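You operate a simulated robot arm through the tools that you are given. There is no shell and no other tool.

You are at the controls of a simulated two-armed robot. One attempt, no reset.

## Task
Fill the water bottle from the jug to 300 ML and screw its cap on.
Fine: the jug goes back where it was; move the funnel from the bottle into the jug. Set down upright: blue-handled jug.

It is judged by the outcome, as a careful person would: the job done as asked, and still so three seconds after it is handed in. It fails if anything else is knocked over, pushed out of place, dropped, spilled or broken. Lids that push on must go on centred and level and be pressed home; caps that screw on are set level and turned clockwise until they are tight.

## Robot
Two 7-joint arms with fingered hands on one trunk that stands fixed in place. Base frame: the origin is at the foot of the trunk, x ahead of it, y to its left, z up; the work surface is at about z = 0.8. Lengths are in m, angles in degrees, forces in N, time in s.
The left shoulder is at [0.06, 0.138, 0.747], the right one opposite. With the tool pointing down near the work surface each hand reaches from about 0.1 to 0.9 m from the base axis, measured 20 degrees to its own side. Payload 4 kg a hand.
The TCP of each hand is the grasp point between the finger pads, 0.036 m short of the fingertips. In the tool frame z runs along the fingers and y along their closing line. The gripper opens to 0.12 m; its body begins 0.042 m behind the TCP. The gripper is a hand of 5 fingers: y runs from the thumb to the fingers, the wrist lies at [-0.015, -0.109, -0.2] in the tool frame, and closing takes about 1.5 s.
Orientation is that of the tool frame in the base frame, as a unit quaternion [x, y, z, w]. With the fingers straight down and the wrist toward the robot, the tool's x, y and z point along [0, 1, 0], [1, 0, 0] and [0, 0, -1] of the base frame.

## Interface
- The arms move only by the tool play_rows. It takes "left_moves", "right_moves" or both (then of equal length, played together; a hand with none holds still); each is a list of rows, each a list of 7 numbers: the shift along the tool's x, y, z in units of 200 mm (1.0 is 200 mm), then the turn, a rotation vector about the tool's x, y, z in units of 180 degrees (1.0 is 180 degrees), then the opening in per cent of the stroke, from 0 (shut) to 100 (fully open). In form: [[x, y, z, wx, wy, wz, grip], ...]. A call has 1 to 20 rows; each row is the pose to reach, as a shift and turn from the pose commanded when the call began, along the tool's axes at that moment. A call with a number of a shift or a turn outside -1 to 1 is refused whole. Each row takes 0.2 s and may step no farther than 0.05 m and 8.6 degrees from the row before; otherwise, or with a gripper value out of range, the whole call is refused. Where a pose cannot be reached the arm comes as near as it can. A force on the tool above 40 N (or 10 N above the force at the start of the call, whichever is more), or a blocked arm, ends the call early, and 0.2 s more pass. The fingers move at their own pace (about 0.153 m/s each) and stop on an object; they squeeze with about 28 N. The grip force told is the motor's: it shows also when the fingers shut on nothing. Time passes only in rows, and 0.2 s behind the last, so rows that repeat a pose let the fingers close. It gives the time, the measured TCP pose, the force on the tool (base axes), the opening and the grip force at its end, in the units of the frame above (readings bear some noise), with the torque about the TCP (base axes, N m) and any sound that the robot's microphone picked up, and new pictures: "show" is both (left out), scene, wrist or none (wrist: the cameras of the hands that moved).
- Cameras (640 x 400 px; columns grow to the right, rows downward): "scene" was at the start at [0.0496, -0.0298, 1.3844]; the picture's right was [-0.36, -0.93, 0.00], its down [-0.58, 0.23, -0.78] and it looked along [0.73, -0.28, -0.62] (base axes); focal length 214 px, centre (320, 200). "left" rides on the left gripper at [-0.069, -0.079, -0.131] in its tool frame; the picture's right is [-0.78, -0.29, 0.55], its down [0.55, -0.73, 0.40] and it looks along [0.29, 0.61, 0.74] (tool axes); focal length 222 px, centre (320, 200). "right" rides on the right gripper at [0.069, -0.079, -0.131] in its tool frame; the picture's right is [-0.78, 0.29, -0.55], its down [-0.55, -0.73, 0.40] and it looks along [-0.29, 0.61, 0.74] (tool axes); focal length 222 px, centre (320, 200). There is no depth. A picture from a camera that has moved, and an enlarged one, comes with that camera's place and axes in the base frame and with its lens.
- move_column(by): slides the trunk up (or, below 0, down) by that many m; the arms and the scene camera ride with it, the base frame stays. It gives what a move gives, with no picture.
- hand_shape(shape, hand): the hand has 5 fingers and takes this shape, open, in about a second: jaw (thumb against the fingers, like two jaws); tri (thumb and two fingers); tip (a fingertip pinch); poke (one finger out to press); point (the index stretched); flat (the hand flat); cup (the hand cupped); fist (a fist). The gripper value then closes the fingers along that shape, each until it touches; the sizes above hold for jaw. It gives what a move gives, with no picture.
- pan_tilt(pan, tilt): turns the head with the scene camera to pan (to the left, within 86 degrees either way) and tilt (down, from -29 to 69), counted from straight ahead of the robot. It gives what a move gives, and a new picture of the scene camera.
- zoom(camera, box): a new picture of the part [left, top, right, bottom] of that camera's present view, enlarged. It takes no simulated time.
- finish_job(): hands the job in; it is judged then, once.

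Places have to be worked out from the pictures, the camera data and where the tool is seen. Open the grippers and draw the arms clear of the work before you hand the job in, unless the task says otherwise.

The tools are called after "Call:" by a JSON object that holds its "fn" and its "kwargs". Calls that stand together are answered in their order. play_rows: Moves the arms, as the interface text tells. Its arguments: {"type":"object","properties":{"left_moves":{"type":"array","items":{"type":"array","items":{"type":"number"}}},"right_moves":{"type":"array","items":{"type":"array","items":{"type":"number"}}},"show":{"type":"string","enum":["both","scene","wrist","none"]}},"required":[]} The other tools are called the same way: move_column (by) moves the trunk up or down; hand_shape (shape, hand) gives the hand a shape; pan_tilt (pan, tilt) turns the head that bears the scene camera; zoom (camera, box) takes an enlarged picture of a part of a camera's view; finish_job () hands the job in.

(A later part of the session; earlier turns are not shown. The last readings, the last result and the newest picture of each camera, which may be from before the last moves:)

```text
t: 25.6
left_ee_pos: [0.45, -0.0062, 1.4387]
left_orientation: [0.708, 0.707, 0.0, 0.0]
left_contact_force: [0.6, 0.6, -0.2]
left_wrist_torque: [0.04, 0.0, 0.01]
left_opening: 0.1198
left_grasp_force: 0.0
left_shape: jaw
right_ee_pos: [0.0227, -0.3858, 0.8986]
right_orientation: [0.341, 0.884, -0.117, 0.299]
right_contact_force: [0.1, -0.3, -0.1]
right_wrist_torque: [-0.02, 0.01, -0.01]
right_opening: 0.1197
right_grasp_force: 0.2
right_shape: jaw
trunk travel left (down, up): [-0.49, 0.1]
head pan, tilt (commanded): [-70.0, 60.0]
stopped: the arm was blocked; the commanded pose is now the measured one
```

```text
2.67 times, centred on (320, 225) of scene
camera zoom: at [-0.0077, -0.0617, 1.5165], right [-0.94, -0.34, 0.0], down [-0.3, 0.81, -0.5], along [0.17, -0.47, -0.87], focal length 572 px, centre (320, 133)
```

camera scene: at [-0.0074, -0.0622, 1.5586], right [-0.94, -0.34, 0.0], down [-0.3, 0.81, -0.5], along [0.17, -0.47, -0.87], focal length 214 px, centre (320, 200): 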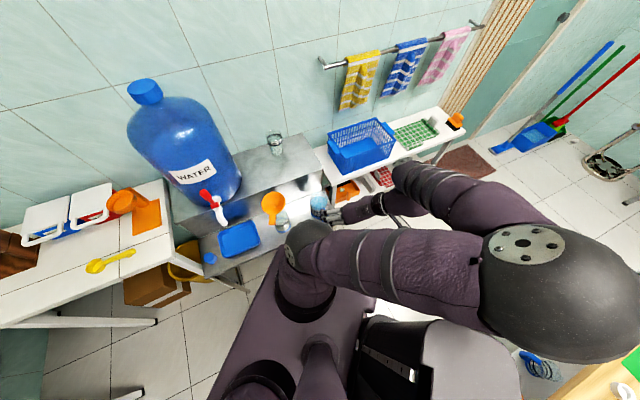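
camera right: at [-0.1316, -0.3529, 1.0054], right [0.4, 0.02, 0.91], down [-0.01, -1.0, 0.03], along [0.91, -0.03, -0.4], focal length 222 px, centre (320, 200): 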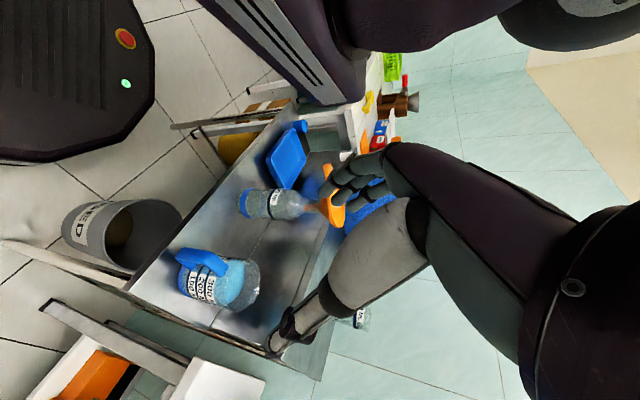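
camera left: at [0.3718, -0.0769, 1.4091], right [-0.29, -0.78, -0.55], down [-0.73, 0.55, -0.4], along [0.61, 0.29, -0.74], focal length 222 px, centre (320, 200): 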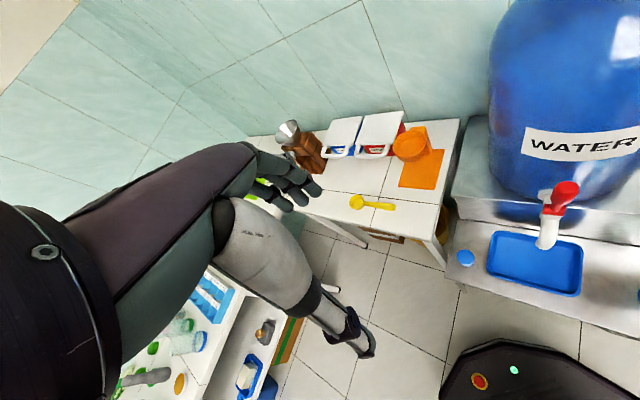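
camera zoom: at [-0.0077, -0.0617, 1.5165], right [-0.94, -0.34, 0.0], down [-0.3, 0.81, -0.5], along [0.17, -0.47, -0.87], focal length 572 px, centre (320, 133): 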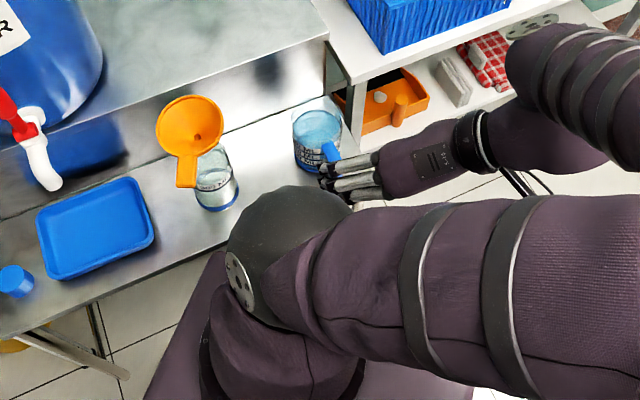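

The column stopped early, though no contact force shows; the arm had been commanded past its reach, and the commanded pose has now been reset to the measured one. I'll retry the lowering in a smaller step.

Call:
{"fn": "move_column", "kwargs": {"by": -0.06}}

```text
t: 26.6
left_ee_pos: [0.4505, -0.0065, 1.3839]
left_orientation: [0.707, 0.707, 0.0, 0.001]
left_contact_force: [-0.7, 0.3, 0.1]
left_wrist_torque: [0.02, 0.01, -0.01]
left_opening: 0.1197
left_grasp_force: 0.0
left_shape: jaw
right_ee_pos: [0.0221, -0.3829, 0.842]
right_orientation: [0.339, 0.889, -0.111, 0.286]
right_contact_force: [-0.8, -1.3, -1.0]
right_wrist_torque: [0.03, 0.0, 0.02]
right_opening: 0.1198
right_grasp_force: 0.0
right_shape: jaw
trunk travel left (down, up): [-0.43, 0.16]
head pan, tilt (commanded): [-70.0, 60.0]
```

Call:
{"fn": "pan_tilt", "kwargs": {"pan": -75, "tilt": 66}}

```text
t: 27.2
left_ee_pos: [0.4494, -0.0065, 1.3831]
left_orientation: [0.707, 0.707, 0.0, 0.0]
left_contact_force: [0.0, -0.4, -0.2]
left_wrist_torque: [0.0, -0.01, 0.01]
left_opening: 0.1198
left_grasp_force: 0.1
left_shape: jaw
right_ee_pos: [0.0209, -0.3826, 0.8411]
right_orientation: [0.339, 0.89, -0.112, 0.284]
right_contact_force: [0.0, -0.2, -0.6]
right_wrist_torque: [0.02, 0.02, -0.01]
right_opening: 0.1196
right_grasp_force: 0.0
right_shape: jaw
trunk travel left (down, up): [-0.43, 0.16]
head pan, tilt (commanded): [-75.0, 66.0]
camera scene: at [-0.0152, -0.0563, 1.4545], right [-0.97, -0.26, 0.0], down [-0.24, 0.88, -0.41], along [0.11, -0.39, -0.91], focal length 214 px, centre (320, 200)
```

scene: 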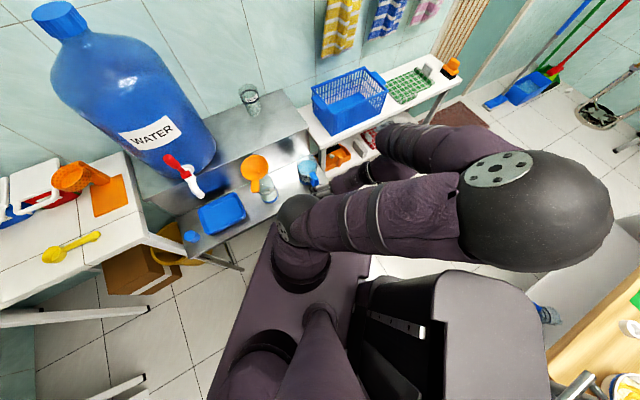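

The elbow is up near the head and the hand is behind the jug at z≈0.84. I'll lower it with the arm to about (0.043,-0.391,0.74), with 42° tilt, and check the reach.

Call:
{"fn": "play_rows", "kwargs": {"right_moves": [[0.05, 0.012, 0.118, 0.0023, -0.0089, 0.0037, 100], [0.101, 0.024, 0.235, 0.0047, -0.0178, 0.0075, 100], [0.152, 0.035, 0.352, 0.007, -0.0268, 0.0113, 100], [0.2025, 0.047, 0.47, 0.0093, -0.0357, 0.015, 100]], "show": "both"}}

```text
t: 28.2
left_ee_pos: [0.4511, -0.0066, 1.3827]
left_orientation: [0.707, 0.707, 0.0, 0.0]
left_contact_force: [0.3, 0.4, -0.1]
left_wrist_torque: [0.01, 0.0, 0.0]
left_opening: 0.1197
left_grasp_force: 0.1
left_shape: jaw
right_ee_pos: [0.0425, -0.404, 0.7428]
right_orientation: [0.359, 0.854, -0.142, 0.347]
right_contact_force: [0.9, 0.4, 0.1]
right_wrist_torque: [0.03, -0.03, 0.02]
right_opening: 0.1197
right_grasp_force: 0.0
right_shape: jaw
right hand out of reach, approached as far as the arm can: row 1, 2, 3, 4
trunk travel left (down, up): [-0.43, 0.16]
head pan, tilt (commanded): [-75.0, 66.0]
camera scene: at [-0.0154, -0.0565, 1.4542], right [-0.97, -0.26, 0.0], down [-0.24, 0.88, -0.41], along [0.11, -0.39, -0.91], focal length 214 px, centre (320, 200)
camera right: at [-0.1132, -0.3602, 0.7904], right [0.33, 0.07, 0.94], down [-0.05, -0.99, 0.09], along [0.94, -0.08, -0.33], focal length 222 px, centre (320, 200)
```

scene: 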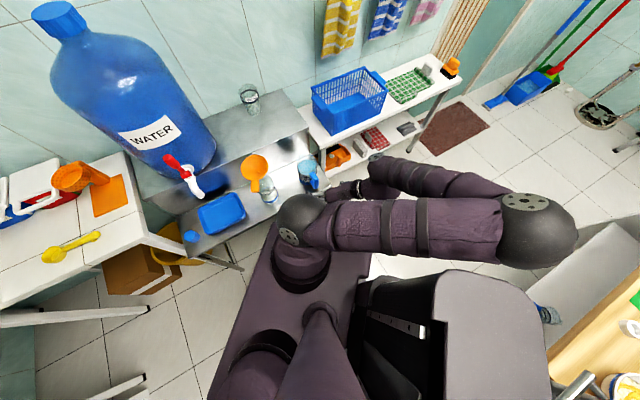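
right: 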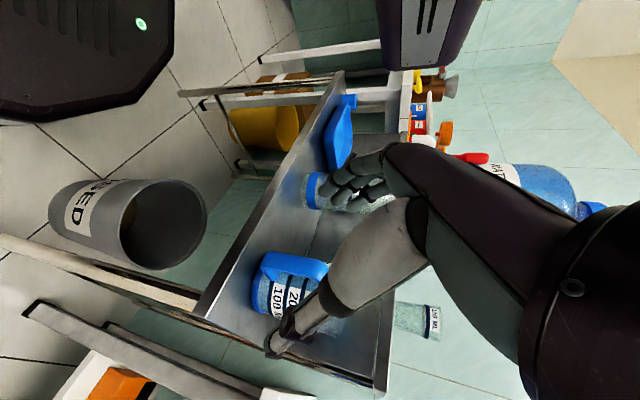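

The hand is now behind the handle at z≈0.743 with the tilt at 44°. Let me zoom in to see how the handle lies between thumb and fingers.

Call:
{"fn": "zoom", "kwargs": {"camera": "right", "box": [220, 150, 420, 370]}}

Call:
{"fn": "zoom", "kwargs": {"camera": "scene", "box": [240, 130, 400, 230]}}

```text
1.82 times, centred on (320, 260) of right
camera zoom: at [-0.1132, -0.3602, 0.7904], right [0.33, 0.07, 0.94], down [-0.05, -0.99, 0.09], along [0.94, -0.08, -0.33], focal length 404 px, centre (320, 91)
```

zoom: 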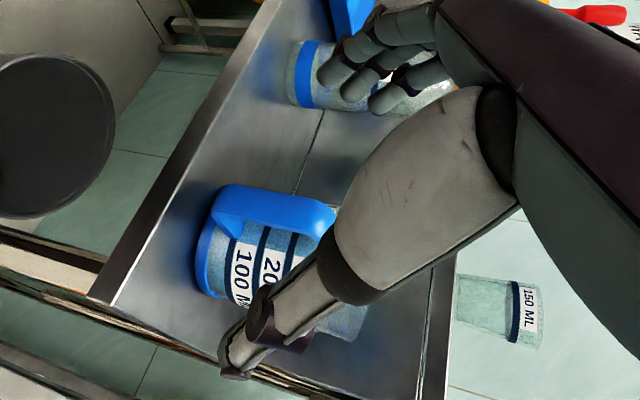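

```text
4.00 times, centred on (320, 180) of scene
camera zoom: at [-0.0154, -0.0565, 1.4542], right [-0.97, -0.26, 0.0], down [-0.24, 0.88, -0.41], along [0.11, -0.39, -0.91], focal length 858 px, centre (320, 280)
```

zoom: 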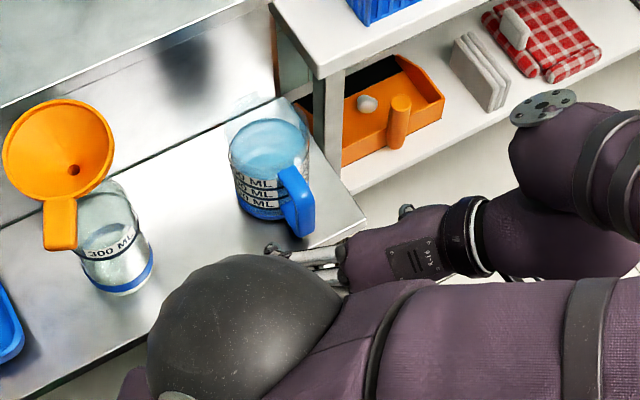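

The handle lies between thumb (right) and fingers (left). I'll approach 60% of the way toward the handle and look again.

Call:
{"fn": "play_rows", "kwargs": {"right_moves": [[-0.03, 0, 0.08, 0, 0, 0, 100], [-0.06, 0, 0.16, 0, 0, 0, 100], [-0.09, 0, 0.24, 0, 0, 0, 100]], "show": "both"}}

```text
t: 29.0
left_ee_pos: [0.45, -0.0081, 1.3818]
left_orientation: [0.707, 0.707, 0.0, 0.0]
left_contact_force: [0.8, 0.3, -0.2]
left_wrist_torque: [-0.02, 0.0, 0.0]
left_opening: 0.1198
left_grasp_force: 0.2
left_shape: jaw
right_ee_pos: [0.0754, -0.4377, 0.7225]
right_orientation: [0.36, 0.855, -0.143, 0.346]
right_contact_force: [-0.4, 0.7, -0.4]
right_wrist_torque: [0.02, 0.04, 0.02]
right_opening: 0.1202
right_grasp_force: 0.1
right_shape: jaw
trunk travel left (down, up): [-0.43, 0.16]
head pan, tilt (commanded): [-75.0, 66.0]
camera scene: at [-0.0152, -0.0565, 1.4545], right [-0.97, -0.26, 0.0], down [-0.24, 0.88, -0.41], along [0.11, -0.39, -0.91], focal length 214 px, centre (320, 200)
camera right: at [-0.0801, -0.3937, 0.7693], right [0.33, 0.07, 0.94], down [-0.05, -0.99, 0.09], along [0.94, -0.08, -0.33], focal length 222 px, centre (320, 200)
```

scene: 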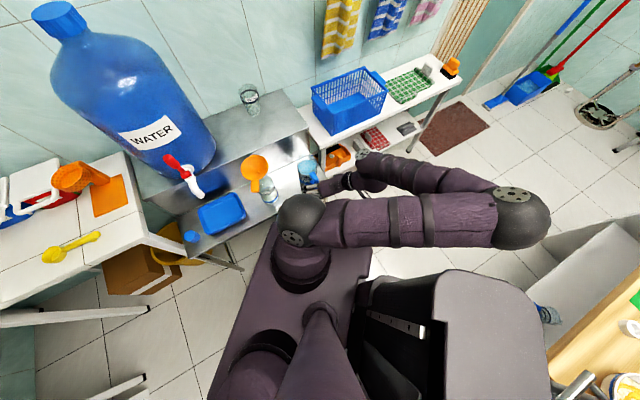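
right: 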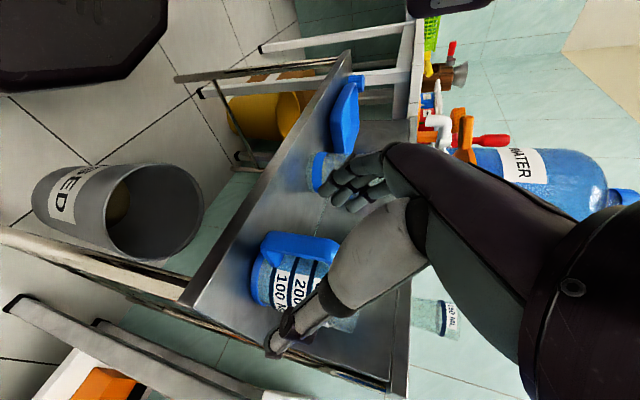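

Call:
{"fn": "zoom", "kwargs": {"camera": "right", "box": [230, 180, 370, 370]}}

Call:
{"fn": "zoom", "kwargs": {"camera": "scene", "box": [270, 140, 370, 210]}}

```text
2.11 times, centred on (300, 275) of right
camera zoom: at [-0.0801, -0.3937, 0.7693], right [0.33, 0.07, 0.94], down [-0.05, -0.99, 0.09], along [0.94, -0.08, -0.33], focal length 468 px, centre (362, 42)
```

zoom: 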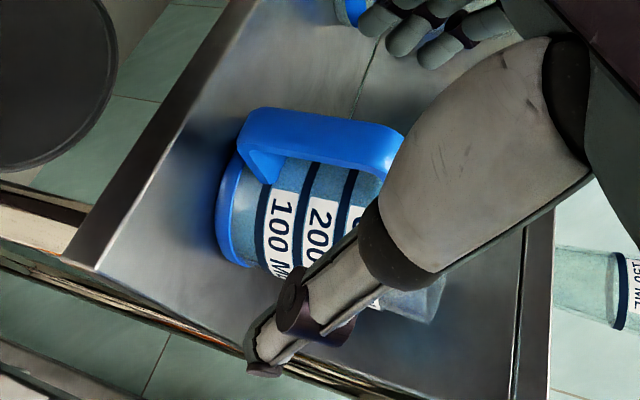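

```text
5.71 times, centred on (320, 175) of scene
camera zoom: at [-0.0152, -0.0565, 1.4545], right [-0.97, -0.26, 0.0], down [-0.24, 0.88, -0.41], along [0.11, -0.39, -0.91], focal length 1226 px, centre (320, 343)
```

zoom: 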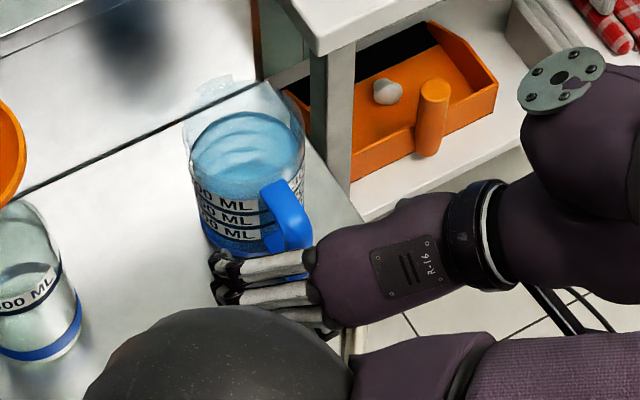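

From the wrist view I judge the handle bar at about (0, +0.02, +0.047) in the tool frame, so I shift the hand 18 mm toward the fingers' side and then 36 mm forward along the fingers.

Call:
{"fn": "play_rows", "kwargs": {"right_moves": [[0, 0.045, 0.0, 0, 0, 0, 100], [0, 0.09, 0.0, 0, 0, 0, 100], [0, 0.09, 0.06, 0, 0, 0, 100], [0, 0.09, 0.12, 0, 0, 0, 100], [0, 0.09, 0.18, 0, 0, 0, 100]], "show": "both"}}

Call:
{"fn": "zoom", "kwargs": {"camera": "right", "box": [230, 180, 370, 370]}}

Call:
{"fn": "zoom", "kwargs": {"camera": "scene", "box": [270, 140, 370, 210]}}

```text
t: 30.2
left_ee_pos: [0.4504, -0.0078, 1.3823]
left_orientation: [0.707, 0.707, 0.0, -0.001]
left_contact_force: [-0.5, 0.3, 0.4]
left_wrist_torque: [0.0, 0.0, 0.03]
left_opening: 0.1197
left_grasp_force: 0.2
left_shape: jaw
right_ee_pos: [0.1066, -0.444, 0.6936]
right_orientation: [0.361, 0.855, -0.143, 0.345]
right_contact_force: [0.2, 0.0, 0.2]
right_wrist_torque: [-0.01, 0.01, 0.0]
right_opening: 0.1201
right_grasp_force: 0.1
right_shape: jaw
trunk travel left (down, up): [-0.43, 0.16]
head pan, tilt (commanded): [-75.0, 66.0]
camera scene: at [-0.0152, -0.0565, 1.4545], right [-0.97, -0.26, 0.0], down [-0.24, 0.88, -0.41], along [0.11, -0.39, -0.91], focal length 214 px, centre (320, 200)
camera right: at [-0.0492, -0.3989, 0.7426], right [0.33, 0.07, 0.94], down [-0.06, -0.99, 0.09], along [0.94, -0.08, -0.33], focal length 222 px, centre (320, 200)
```

scene: 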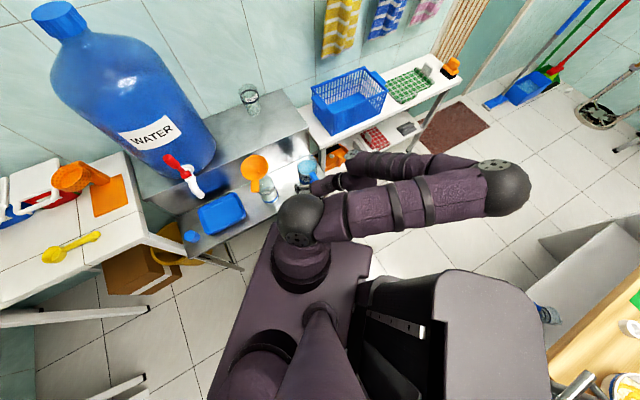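
right: 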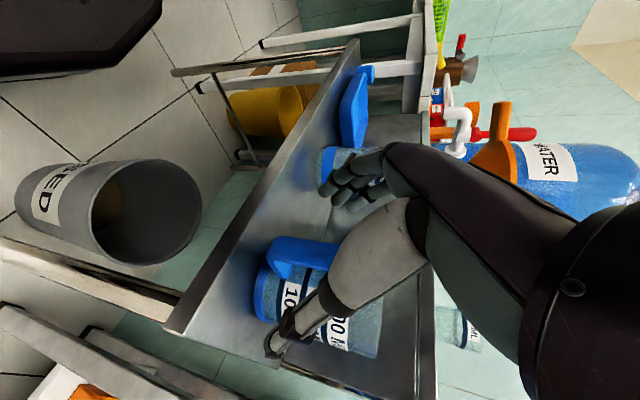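

```text
2.11 times, centred on (300, 275) of right
camera zoom: at [-0.0492, -0.3989, 0.7426], right [0.33, 0.07, 0.94], down [-0.06, -0.99, 0.09], along [0.94, -0.08, -0.33], focal length 468 px, centre (362, 42)
```

zoom: 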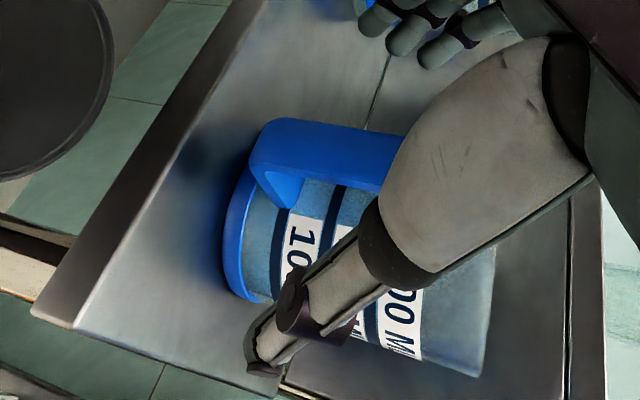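

```text
5.71 times, centred on (320, 175) of scene
camera zoom: at [-0.0152, -0.0565, 1.4545], right [-0.97, -0.26, 0.0], down [-0.24, 0.88, -0.41], along [0.11, -0.39, -0.91], focal length 1226 px, centre (320, 343)
```

zoom: 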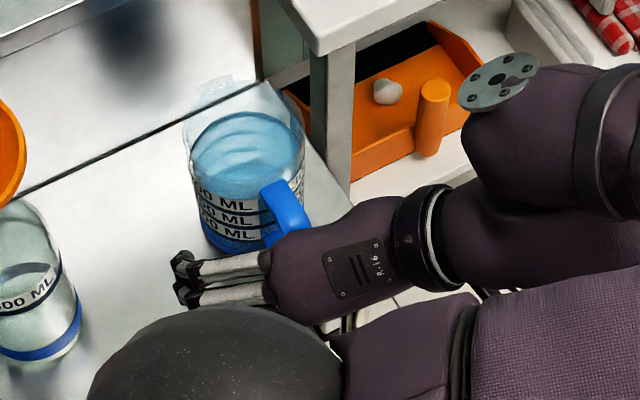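

The handle bar is centred between thumb and fingers. I'll close halfway first and check.

Call:
{"fn": "play_rows", "kwargs": {"right_moves": [[0, 0, 0, 0, 0, 0, 70], [0, 0, 0, 0, 0, 0, 45], [0, 0, 0, 0, 0, 0, 45], [0, 0, 0, 0, 0, 0, 45]], "show": "none"}}

Call:
{"fn": "zoom", "kwargs": {"camera": "right", "box": [230, 180, 370, 370]}}

Call:
{"fn": "zoom", "kwargs": {"camera": "scene", "box": [270, 140, 370, 210]}}

```text
t: 31.2
left_ee_pos: [0.45, -0.0062, 1.383]
left_orientation: [0.707, 0.707, 0.0, 0.0]
left_contact_force: [0.0, -0.6, 0.2]
left_wrist_torque: [0.02, 0.03, 0.01]
left_opening: 0.1196
left_grasp_force: 0.0
left_shape: jaw
right_ee_pos: [0.1058, -0.4425, 0.6951]
right_orientation: [0.36, 0.854, -0.143, 0.346]
right_contact_force: [-0.2, -0.3, 0.2]
right_wrist_torque: [-0.01, -0.01, 0.03]
right_opening: 0.0541
right_grasp_force: 0.1
right_shape: jaw
trunk travel left (down, up): [-0.43, 0.16]
head pan, tilt (commanded): [-75.0, 66.0]
```

```text
2.11 times, centred on (300, 275) of right
camera zoom: at [-0.0493, -0.3988, 0.7427], right [0.33, 0.07, 0.94], down [-0.05, -0.99, 0.09], along [0.94, -0.08, -0.33], focal length 468 px, centre (362, 42)
```

zoom: 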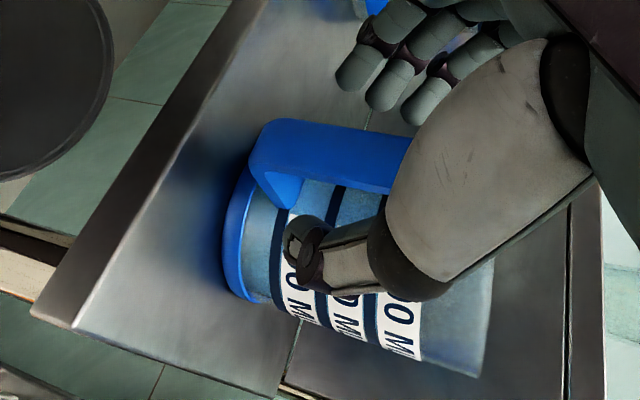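

```text
5.71 times, centred on (320, 175) of scene
camera zoom: at [-0.0153, -0.0563, 1.4545], right [-0.97, -0.26, 0.0], down [-0.24, 0.88, -0.41], along [0.11, -0.39, -0.91], focal length 1226 px, centre (320, 343)
```

zoom: 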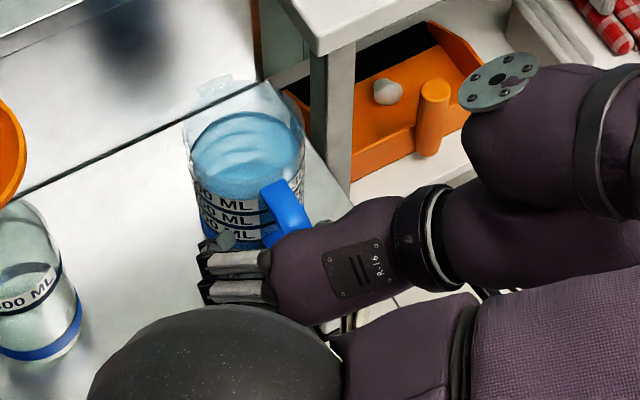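

Thumb and fingers are closing evenly around the handle. Now I close fully.

Call:
{"fn": "play_rows", "kwargs": {"right_moves": [[0, 0, 0, 0, 0, 0, 30], [0, 0, 0, 0, 0, 0, 15], [0, 0, 0, 0, 0, 0, 0], [0, 0, 0, 0, 0, 0, 0], [0, 0, 0, 0, 0, 0, 0], [0, 0, 0, 0, 0, 0, 0], [0, 0, 0, 0, 0, 0, 0]], "show": "none"}}

Call:
{"fn": "zoom", "kwargs": {"camera": "right", "box": [230, 180, 370, 370]}}

Call:
{"fn": "zoom", "kwargs": {"camera": "scene", "box": [270, 140, 370, 210]}}

```text
t: 32.8
left_ee_pos: [0.4506, -0.0074, 1.3816]
left_orientation: [0.708, 0.706, 0.0, 0.0]
left_contact_force: [0.1, 0.6, 0.1]
left_wrist_torque: [0.01, -0.02, -0.02]
left_opening: 0.12
left_grasp_force: 0.0
left_shape: jaw
right_ee_pos: [0.107, -0.443, 0.6962]
right_orientation: [0.359, 0.855, -0.143, 0.346]
right_contact_force: [1.5, 1.3, 0.6]
right_wrist_torque: [0.01, -0.08, 0.08]
right_opening: 0.0
right_grasp_force: 28.1
right_shape: jaw
trunk travel left (down, up): [-0.43, 0.16]
head pan, tilt (commanded): [-75.0, 66.0]
```

```text
2.11 times, centred on (300, 275) of right
camera zoom: at [-0.0492, -0.3986, 0.7428], right [0.33, 0.07, 0.94], down [-0.05, -0.99, 0.09], along [0.94, -0.08, -0.33], focal length 468 px, centre (362, 42)
```

zoom: 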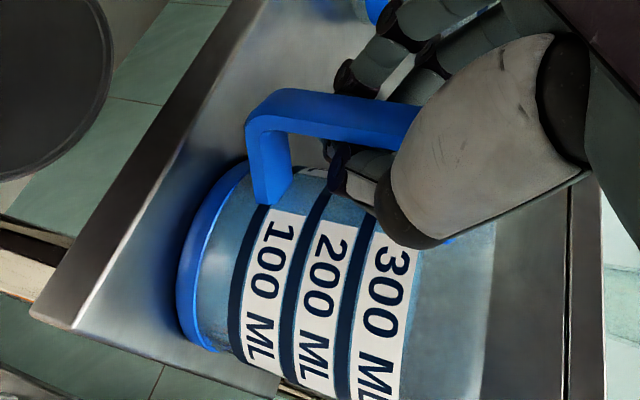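

```text
5.71 times, centred on (320, 175) of scene
camera zoom: at [-0.0152, -0.0561, 1.4545], right [-0.97, -0.26, 0.0], down [-0.24, 0.88, -0.41], along [0.11, -0.39, -0.91], focal length 1226 px, centre (320, 343)
```

zoom: 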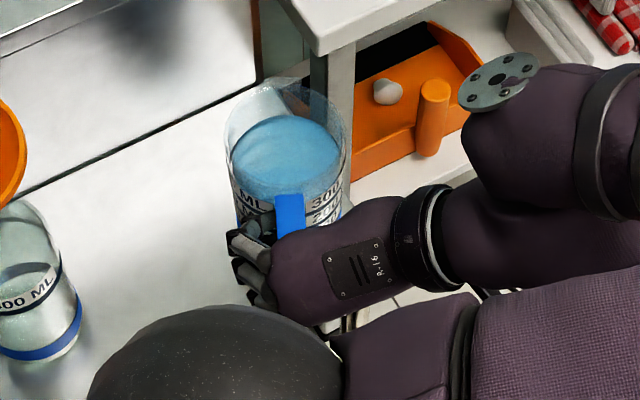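

The thumb and some fingers closed through the handle loop (opening 0), and the jug swivelled about 30° while staying upright. I'll do a tiny 12 mm lift test to see whether this hooked grip holds the jug steady.

Call:
{"fn": "play_rows", "kwargs": {"right_moves": [[-0.01, 0, -0.011, 0, 0, 0, 0], [-0.021, 0, -0.022, 0, 0, 0, 0], [-0.032, 0, -0.033, 0, 0, 0, 0], [-0.042, 0, -0.044, 0, 0, 0, 0]], "show": "none"}}

Call:
{"fn": "zoom", "kwargs": {"camera": "right", "box": [200, 150, 400, 370]}}

Call:
{"fn": "zoom", "kwargs": {"camera": "scene", "box": [270, 140, 370, 210]}}

```text
t: 33.8
left_ee_pos: [0.45, -0.0078, 1.3818]
left_orientation: [0.707, 0.707, -0.001, 0.001]
left_contact_force: [-0.1, -0.2, -0.4]
left_wrist_torque: [-0.01, -0.01, -0.03]
left_opening: 0.12
left_grasp_force: 0.1
left_shape: jaw
right_ee_pos: [0.1057, -0.4425, 0.7068]
right_orientation: [0.359, 0.855, -0.143, 0.346]
right_contact_force: [0.0, 0.0, -0.5]
right_wrist_torque: [0.02, -0.03, 0.01]
right_opening: 0.0002
right_grasp_force: 27.8
right_shape: jaw
trunk travel left (down, up): [-0.43, 0.16]
head pan, tilt (commanded): [-75.0, 66.0]
```

```text
1.82 times, centred on (300, 260) of right
camera zoom: at [-0.0496, -0.3986, 0.7549], right [0.33, 0.07, 0.94], down [-0.05, -0.99, 0.09], along [0.94, -0.08, -0.33], focal length 404 px, centre (356, 91)
```

zoom: 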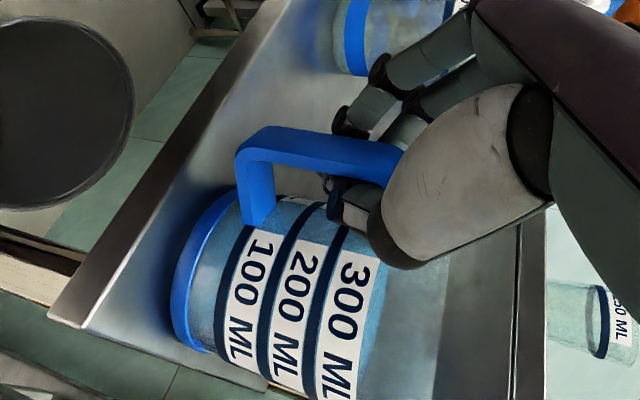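

```text
5.71 times, centred on (320, 175) of scene
camera zoom: at [-0.0152, -0.0565, 1.4545], right [-0.97, -0.26, 0.0], down [-0.24, 0.88, -0.41], along [0.11, -0.39, -0.91], focal length 1226 px, centre (320, 343)
```

zoom: 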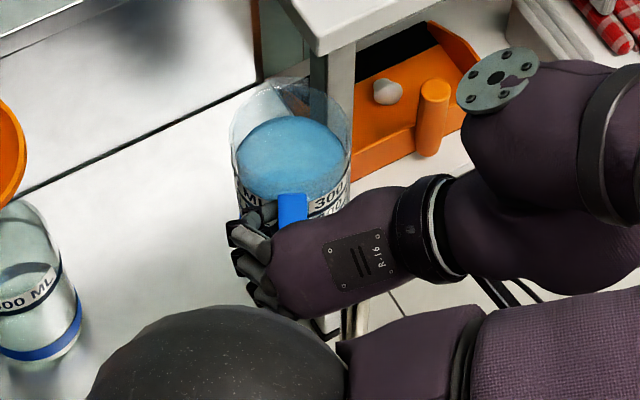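

The hand rose but the jug stayed on the shelf, so the bar isn't gripped. I'll open the hand and back off along the fingers to try a better, more horizontal approach.

Call:
{"fn": "play_rows", "kwargs": {"right_moves": [[0, 0, 0, 0, 0, 0, 30], [0, 0, 0, 0, 0, 0, 60], [0, 0, 0, 0, 0, 0, 100], [0, 0, 0, 0, 0, 0, 100], [0, 0, 0, 0, 0, 0, 100], [0, 0, -0.1, 0, 0, 0, 100], [0, 0, -0.2, 0, 0, 0, 100], [0, 0, -0.3, 0, 0, 0, 100], [0, 0, -0.4, 0, 0, 0, 100], [0, 0, -0.5, 0, 0, 0, 100]], "show": "both"}}

Call:
{"fn": "zoom", "kwargs": {"camera": "scene", "box": [240, 120, 380, 220]}}

Call:
{"fn": "zoom", "kwargs": {"camera": "right", "box": [160, 180, 400, 370]}}

```text
t: 36.0
left_ee_pos: [0.4505, -0.007, 1.3831]
left_orientation: [0.707, 0.707, 0.001, 0.0]
left_contact_force: [-0.2, -1.2, 0.8]
left_wrist_torque: [-0.03, 0.04, -0.01]
left_opening: 0.1198
left_grasp_force: 0.1
left_shape: jaw
right_ee_pos: [0.0453, -0.4119, 0.7773]
right_orientation: [0.36, 0.854, -0.142, 0.347]
right_contact_force: [0.8, 0.2, -0.1]
right_wrist_torque: [-0.04, -0.04, -0.01]
right_opening: 0.1195
right_grasp_force: 0.0
right_shape: jaw
right hand out of reach, approached as far as the arm can: row 8, 9, 10
trunk travel left (down, up): [-0.43, 0.16]
head pan, tilt (commanded): [-75.0, 66.0]
camera scene: at [-0.0152, -0.0559, 1.4545], right [-0.97, -0.26, 0.0], down [-0.24, 0.88, -0.41], along [0.11, -0.39, -0.91], focal length 214 px, centre (320, 200)
camera right: at [-0.1116, -0.3678, 0.8245], right [0.33, 0.07, 0.94], down [-0.05, -0.99, 0.09], along [0.94, -0.08, -0.33], focal length 222 px, centre (320, 200)
```

scene: 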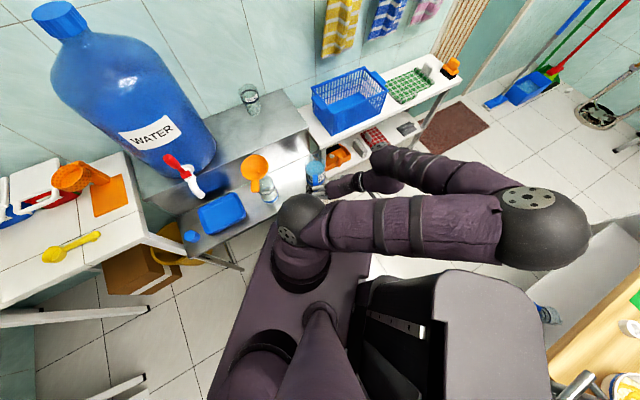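
right: 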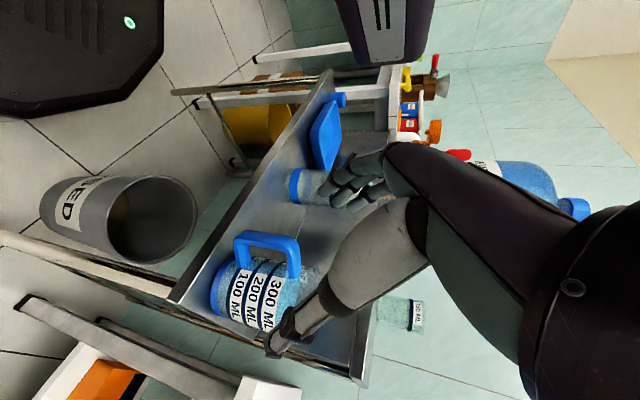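

```text
4.00 times, centred on (310, 170) of scene
camera zoom: at [-0.0152, -0.0559, 1.4545], right [-0.97, -0.26, 0.0], down [-0.24, 0.88, -0.41], along [0.11, -0.39, -0.91], focal length 858 px, centre (360, 320)
```

zoom: 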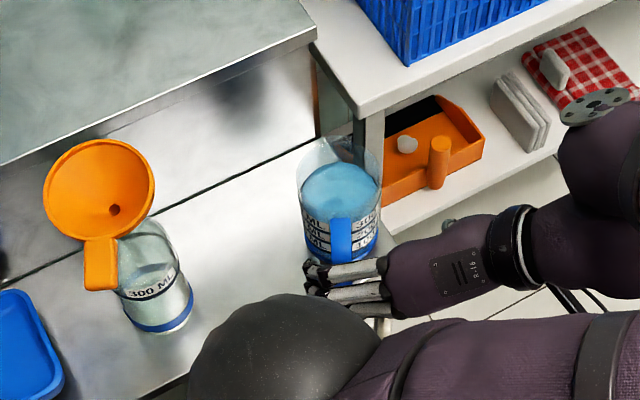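

```text
2.11 times, centred on (280, 275) of right
camera zoom: at [-0.1116, -0.3678, 0.8245], right [0.33, 0.07, 0.94], down [-0.05, -0.99, 0.09], along [0.94, -0.08, -0.33], focal length 468 px, centre (404, 42)
```

zoom: 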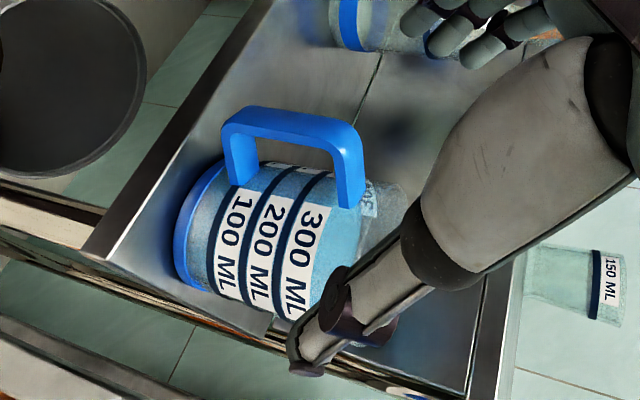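

The jug now stands with its handle toward about 105°, axis near (0.128,-0.517), close to the shelf's right end (a≈0.32) so I must not push it right. I'll test whether a yaw of 90° with the same tilt is reachable higher up, which would suit turning the jug and a better handle grip.

Call:
{"fn": "play_rows", "kwargs": {"right_moves": [[-0.059, -0.042, -0.024, -0.029, 0.0002, -0.03, 100], [-0.118, -0.085, -0.049, -0.0579, 0.0004, -0.06, 100], [-0.178, -0.128, -0.073, -0.0869, 0.0007, -0.09, 100], [-0.237, -0.17, -0.097, -0.1159, 0.0009, -0.12, 100], [-0.296, -0.213, -0.122, -0.1448, 0.0011, -0.15, 100], [-0.355, -0.255, -0.146, -0.1738, 0.0013, -0.18, 100]], "show": "scene"}}

```text
t: 37.4
left_ee_pos: [0.4509, -0.0074, 1.3834]
left_orientation: [0.707, 0.707, 0.0, 0.0]
left_contact_force: [0.6, 0.0, -0.3]
left_wrist_torque: [-0.01, 0.0, 0.0]
left_opening: 0.1196
left_grasp_force: 0.0
left_shape: jaw
right_ee_pos: [0.0293, -0.4718, 0.8456]
right_orientation: [0.004, 0.928, 0.001, 0.373]
right_contact_force: [0.1, 0.7, -0.4]
right_wrist_torque: [-0.01, -0.01, -0.02]
right_opening: 0.1198
right_grasp_force: 0.1
right_shape: jaw
trunk travel left (down, up): [-0.43, 0.16]
head pan, tilt (commanded): [-75.0, 66.0]
camera scene: at [-0.0152, -0.0567, 1.4545], right [-0.97, -0.26, 0.0], down [-0.24, 0.88, -0.41], along [0.11, -0.39, -0.91], focal length 214 px, centre (320, 200)
```

scene: 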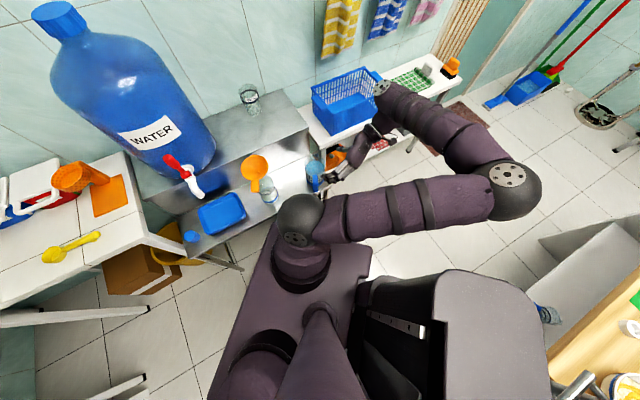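

Yaw 90° with 44° tilt is reached exactly. Now I test increasing the tilt toward horizontal here.

Call:
{"fn": "play_rows", "kwargs": {"right_moves": [[0, 0, 0, 0, -0.04, 0, 100], [0, 0, 0, 0, -0.08, 0, 100], [0, 0, 0, 0, -0.12, 0, 100], [0, 0, 0, 0, -0.16, 0, 100], [0, 0, 0, 0, -0.2, 0, 100]], "show": "scene"}}

```text
t: 38.6
left_ee_pos: [0.45, -0.0058, 1.3842]
left_orientation: [0.707, 0.707, 0.0, 0.0]
left_contact_force: [-0.2, 0.4, -0.1]
left_wrist_torque: [-0.03, 0.01, 0.01]
left_opening: 0.1197
left_grasp_force: 0.1
left_shape: jaw
right_ee_pos: [0.0583, -0.4971, 0.9191]
right_orientation: [0.011, 0.775, 0.009, 0.631]
right_contact_force: [-0.3, -0.1, 0.5]
right_wrist_torque: [0.02, 0.01, -0.01]
right_opening: 0.1199
right_grasp_force: 0.0
right_shape: jaw
right hand out of reach, approached as far as the arm can: row 4, 5
trunk travel left (down, up): [-0.43, 0.16]
head pan, tilt (commanded): [-75.0, 66.0]
camera scene: at [-0.0153, -0.0564, 1.4545], right [-0.97, -0.26, 0.0], down [-0.24, 0.88, -0.41], along [0.11, -0.39, -0.91], focal length 214 px, centre (320, 200)
```

scene: 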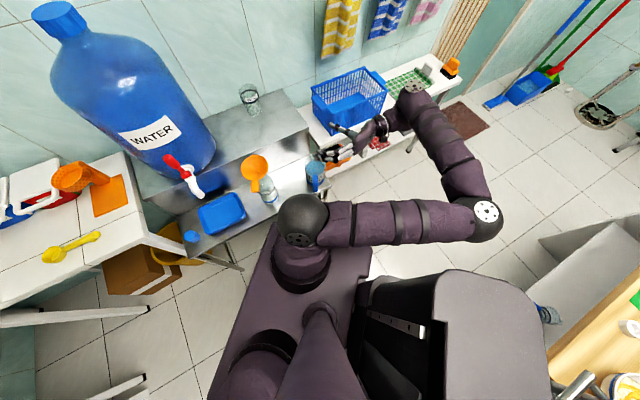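

Tilt 78° works at yaw 90° (at z≈0.92 here; a lower trunk will bring it to the handle height). Plan: grip the jug's body from above, turn it so the handle points to −x, then take the handle with horizontal fingers. First I return the hand to fingers-down.

Call:
{"fn": "play_rows", "kwargs": {"right_moves": [[-0.044, 0, 0.0165, 0, 0.0433, 0, 100], [-0.088, 0, 0.033, 0, 0.0867, 0, 100], [-0.132, 0, 0.0495, 0, 0.13, 0, 100], [-0.176, 0, 0.066, 0, 0.1733, 0, 100], [-0.22, 0, 0.0825, 0, 0.2167, 0, 100], [-0.264, 0, 0.099, 0, 0.26, 0, 100], [-0.308, 0, 0.1155, 0, 0.3033, 0, 100], [-0.352, 0, 0.132, 0, 0.3467, 0, 100], [-0.396, 0, 0.1485, 0, 0.39, 0, 100], [-0.44, 0, 0.165, 0, 0.4333, 0, 100]], "show": "none"}}

```text
t: 40.8
left_ee_pos: [0.4514, -0.0076, 1.3836]
left_orientation: [0.707, 0.707, 0.0, 0.001]
left_contact_force: [0.4, -0.2, 0.4]
left_wrist_torque: [0.0, 0.03, 0.0]
left_opening: 0.1195
left_grasp_force: 0.1
left_shape: jaw
right_ee_pos: [0.1064, -0.4971, 0.9983]
right_orientation: [0.004, 1.0, 0.002, 0.016]
right_contact_force: [-0.4, 0.4, 0.8]
right_wrist_torque: [-0.02, -0.02, -0.01]
right_opening: 0.1197
right_grasp_force: 0.2
right_shape: jaw
trunk travel left (down, up): [-0.43, 0.16]
head pan, tilt (commanded): [-75.0, 66.0]
```

Now I turn the hand to yaw 0° above the jug.

Call:
{"fn": "play_rows", "kwargs": {"right_moves": [[-0.01, 0, 0, 0, 0.001, 0.0455, 100], [-0.02, 0, 0, 0, 0.002, 0.091, 100], [-0.03, 0, 0, 0, 0.003, 0.1365, 100], [-0.04, 0, 0, 0, 0.004, 0.182, 100], [-0.05, 0, 0, 0, 0.005, 0.2275, 100], [-0.06, 0, 0, 0, 0.006, 0.273, 100], [-0.07, 0, 0, 0, 0.006, 0.3185, 100], [-0.08, 0, 0, 0, 0.006, 0.364, 100], [-0.09, 0, 0, 0, 0.006, 0.4095, 100], [-0.1, 0, 0, 0, 0.006, 0.455, 100], [-0.1, 0, 0, 0, 0.006, 0.5, 100]], "show": "both"}}

```text
t: 43.2
left_ee_pos: [0.4502, -0.0061, 1.3829]
left_orientation: [0.707, 0.707, -0.001, 0.0]
left_contact_force: [0.2, 1.3, 0.4]
left_wrist_torque: [-0.01, 0.02, 0.01]
left_opening: 0.1194
left_grasp_force: 0.0
left_shape: jaw
right_ee_pos: [0.1273, -0.4954, 0.9982]
right_orientation: [0.711, 0.703, 0.014, 0.002]
right_contact_force: [-0.5, 0.0, -0.1]
right_wrist_torque: [0.04, -0.05, -0.06]
right_opening: 0.1198
right_grasp_force: 0.0
right_shape: jaw
trunk travel left (down, up): [-0.43, 0.16]
head pan, tilt (commanded): [-75.0, 66.0]
camera scene: at [-0.0152, -0.056, 1.4545], right [-0.97, -0.26, 0.0], down [-0.24, 0.88, -0.41], along [0.11, -0.39, -0.91], focal length 214 px, centre (320, 200)
camera right: at [0.0444, -0.4294, 1.1313], right [0.27, -0.8, 0.54], down [-0.73, -0.53, -0.42], along [0.63, -0.28, -0.73], focal length 222 px, centre (320, 200)
```

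scene: 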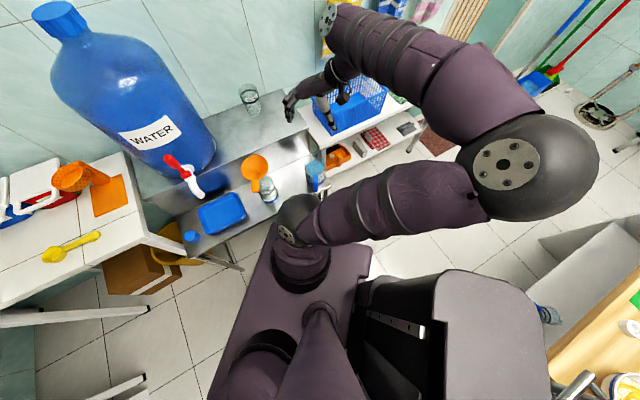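
right: 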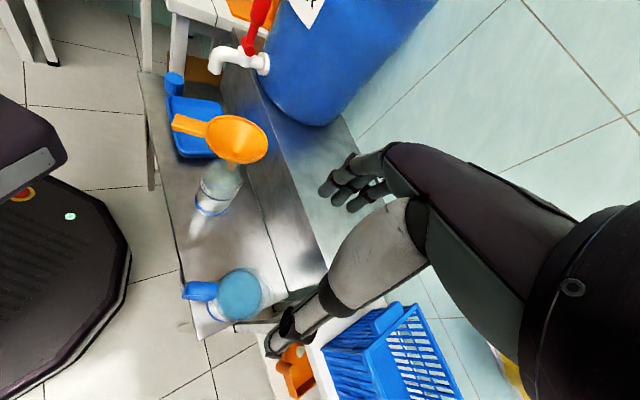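

Call:
{"fn": "zoom", "kwargs": {"camera": "right", "box": [170, 240, 310, 360]}}

Call:
{"fn": "zoom", "kwargs": {"camera": "scene", "box": [270, 130, 370, 210]}}

```text
3.33 times, centred on (240, 300) of right
camera zoom: at [0.0444, -0.4294, 1.1313], right [0.27, -0.8, 0.54], down [-0.73, -0.53, -0.42], along [0.63, -0.28, -0.73], focal length 740 px, centre (587, -133)
```

zoom: 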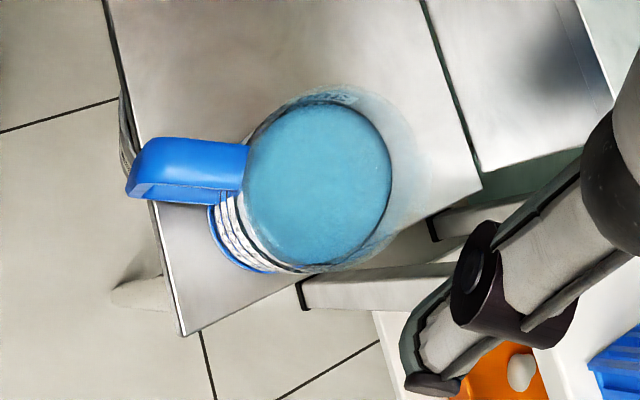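

```text
5.00 times, centred on (320, 170) of scene
camera zoom: at [-0.0152, -0.056, 1.4545], right [-0.97, -0.26, 0.0], down [-0.24, 0.88, -0.41], along [0.11, -0.39, -0.91], focal length 1072 px, centre (320, 350)
```

zoom: 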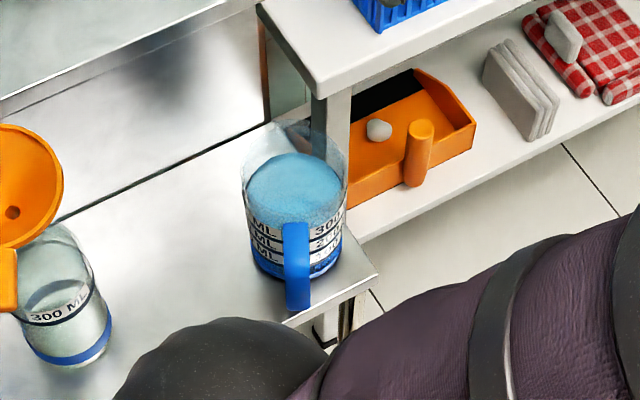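

The jug axis is at (0.1275,-0.5155) by both cameras, handle at ~110°, rim z≈0.745, R≈0.046. I'll centre the open hand over it and descend part way.

Call:
{"fn": "play_rows", "kwargs": {"right_moves": [[-0.05, 0, 0.15, 0, 0, 0, 100], [-0.1, 0.001, 0.35, 0, 0, 0, 100], [-0.1, 0.001, 0.55, 0, 0, 0, 100], [-0.1, 0.001, 0.75, 0, 0, 0, 100]], "show": "both"}}

Call:
{"fn": "zoom", "kwargs": {"camera": "right", "box": [170, 160, 410, 400]}}

Call:
{"fn": "zoom", "kwargs": {"camera": "scene", "box": [270, 110, 390, 210]}}

```text
t: 44.2
left_ee_pos: [0.4504, -0.0071, 1.3825]
left_orientation: [0.707, 0.707, 0.0, -0.001]
left_contact_force: [-1.1, 0.4, -0.3]
left_wrist_torque: [0.03, 0.01, 0.01]
left_opening: 0.1199
left_grasp_force: 0.0
left_shape: jaw
right_ee_pos: [0.1295, -0.514, 0.8485]
right_orientation: [0.71, 0.704, 0.014, 0.002]
right_contact_force: [0.1, -0.5, 0.2]
right_wrist_torque: [-0.02, -0.03, 0.01]
right_opening: 0.1197
right_grasp_force: 0.0
right_shape: jaw
trunk travel left (down, up): [-0.43, 0.16]
head pan, tilt (commanded): [-75.0, 66.0]
camera scene: at [-0.0152, -0.0568, 1.4545], right [-0.97, -0.26, 0.0], down [-0.24, 0.88, -0.41], along [0.11, -0.39, -0.91], focal length 214 px, centre (320, 200)
camera right: at [0.0473, -0.4475, 0.9806], right [0.27, -0.8, 0.54], down [-0.73, -0.54, -0.42], along [0.63, -0.28, -0.73], focal length 222 px, centre (320, 200)
```

scene: 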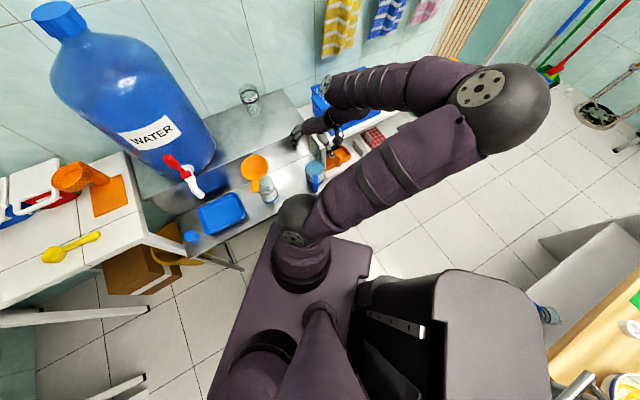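
right: 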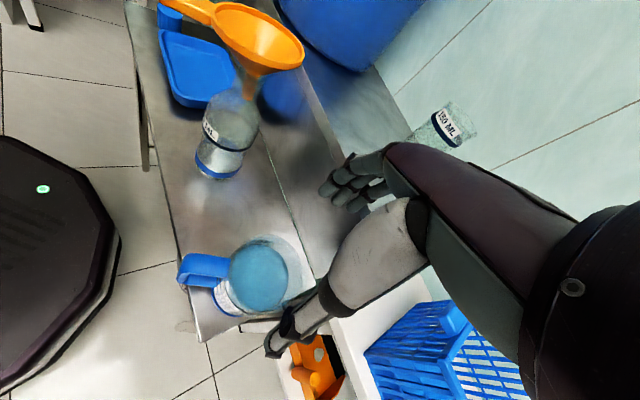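

```text
1.67 times, centred on (290, 280) of right
camera zoom: at [0.0473, -0.4475, 0.9806], right [0.27, -0.8, 0.54], down [-0.73, -0.54, -0.42], along [0.63, -0.28, -0.73], focal length 370 px, centre (370, 67)
```

zoom: 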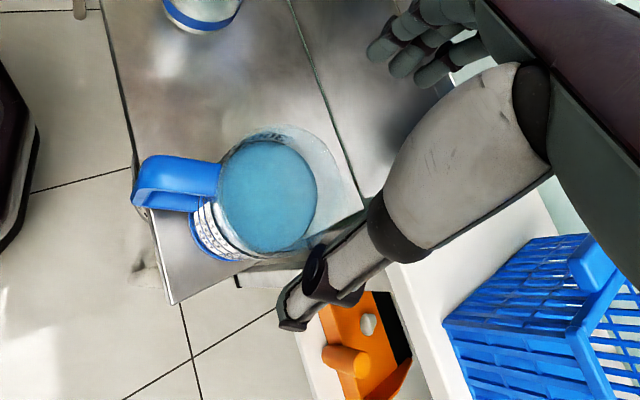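

```text
4.00 times, centred on (330, 160) of scene
camera zoom: at [-0.0152, -0.0568, 1.4545], right [-0.97, -0.26, 0.0], down [-0.24, 0.88, -0.41], along [0.11, -0.39, -0.91], focal length 858 px, centre (280, 360)
```

zoom: 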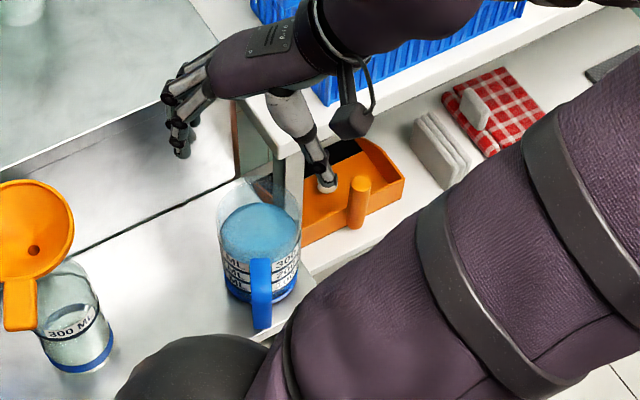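

The hand is centred over the jug within 2 mm. To keep clear of the right table's corner (~(0.11,-0.55), z≈0.8), I'll turn the hand to yaw 20° and descend further.

Call:
{"fn": "play_rows", "kwargs": {"right_moves": [[-0.003, -0.004, 0, 0, 0, -0.037, 100], [-0.006, -0.008, 0, 0, 0, -0.074, 100], [-0.006, -0.01, 0, 0, 0, -0.111, 100], [-0.006, -0.01, 0.15, 0, 0, -0.111, 100], [-0.006, -0.01, 0.3, 0, 0, -0.111, 100]], "show": "none"}}

Call:
{"fn": "zoom", "kwargs": {"camera": "right", "box": [170, 160, 410, 400]}}

Call:
{"fn": "zoom", "kwargs": {"camera": "scene", "box": [270, 110, 390, 210]}}

```text
t: 45.4
left_ee_pos: [0.4506, -0.0077, 1.3826]
left_orientation: [0.707, 0.708, 0.0, 0.001]
left_contact_force: [-0.8, 0.5, 0.4]
left_wrist_torque: [-0.02, -0.01, -0.03]
left_opening: 0.1197
left_grasp_force: 0.0
left_shape: jaw
right_ee_pos: [0.129, -0.5149, 0.7887]
right_orientation: [0.577, 0.816, 0.013, 0.004]
right_contact_force: [-0.3, -0.9, -0.5]
right_wrist_torque: [0.01, 0.01, -0.02]
right_opening: 0.12
right_grasp_force: 0.0
right_shape: jaw
trunk travel left (down, up): [-0.43, 0.16]
head pan, tilt (commanded): [-75.0, 66.0]
```

```text
1.67 times, centred on (290, 280) of right
camera zoom: at [0.0282, -0.4785, 0.9194], right [0.52, -0.65, 0.55], down [-0.5, -0.76, -0.42], along [0.69, -0.05, -0.72], focal length 370 px, centre (370, 67)
```

zoom: 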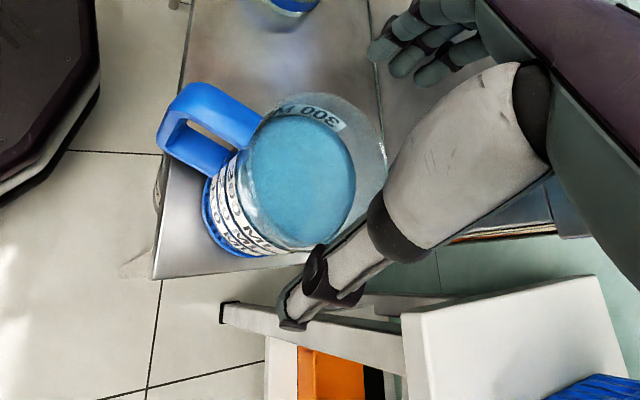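

```text
4.00 times, centred on (330, 160) of scene
camera zoom: at [-0.0152, -0.0567, 1.4545], right [-0.97, -0.26, 0.0], down [-0.24, 0.88, -0.41], along [0.11, -0.39, -0.91], focal length 858 px, centre (280, 360)
```

zoom: 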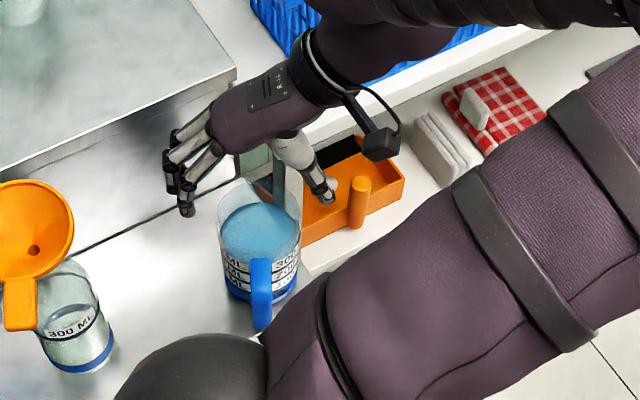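

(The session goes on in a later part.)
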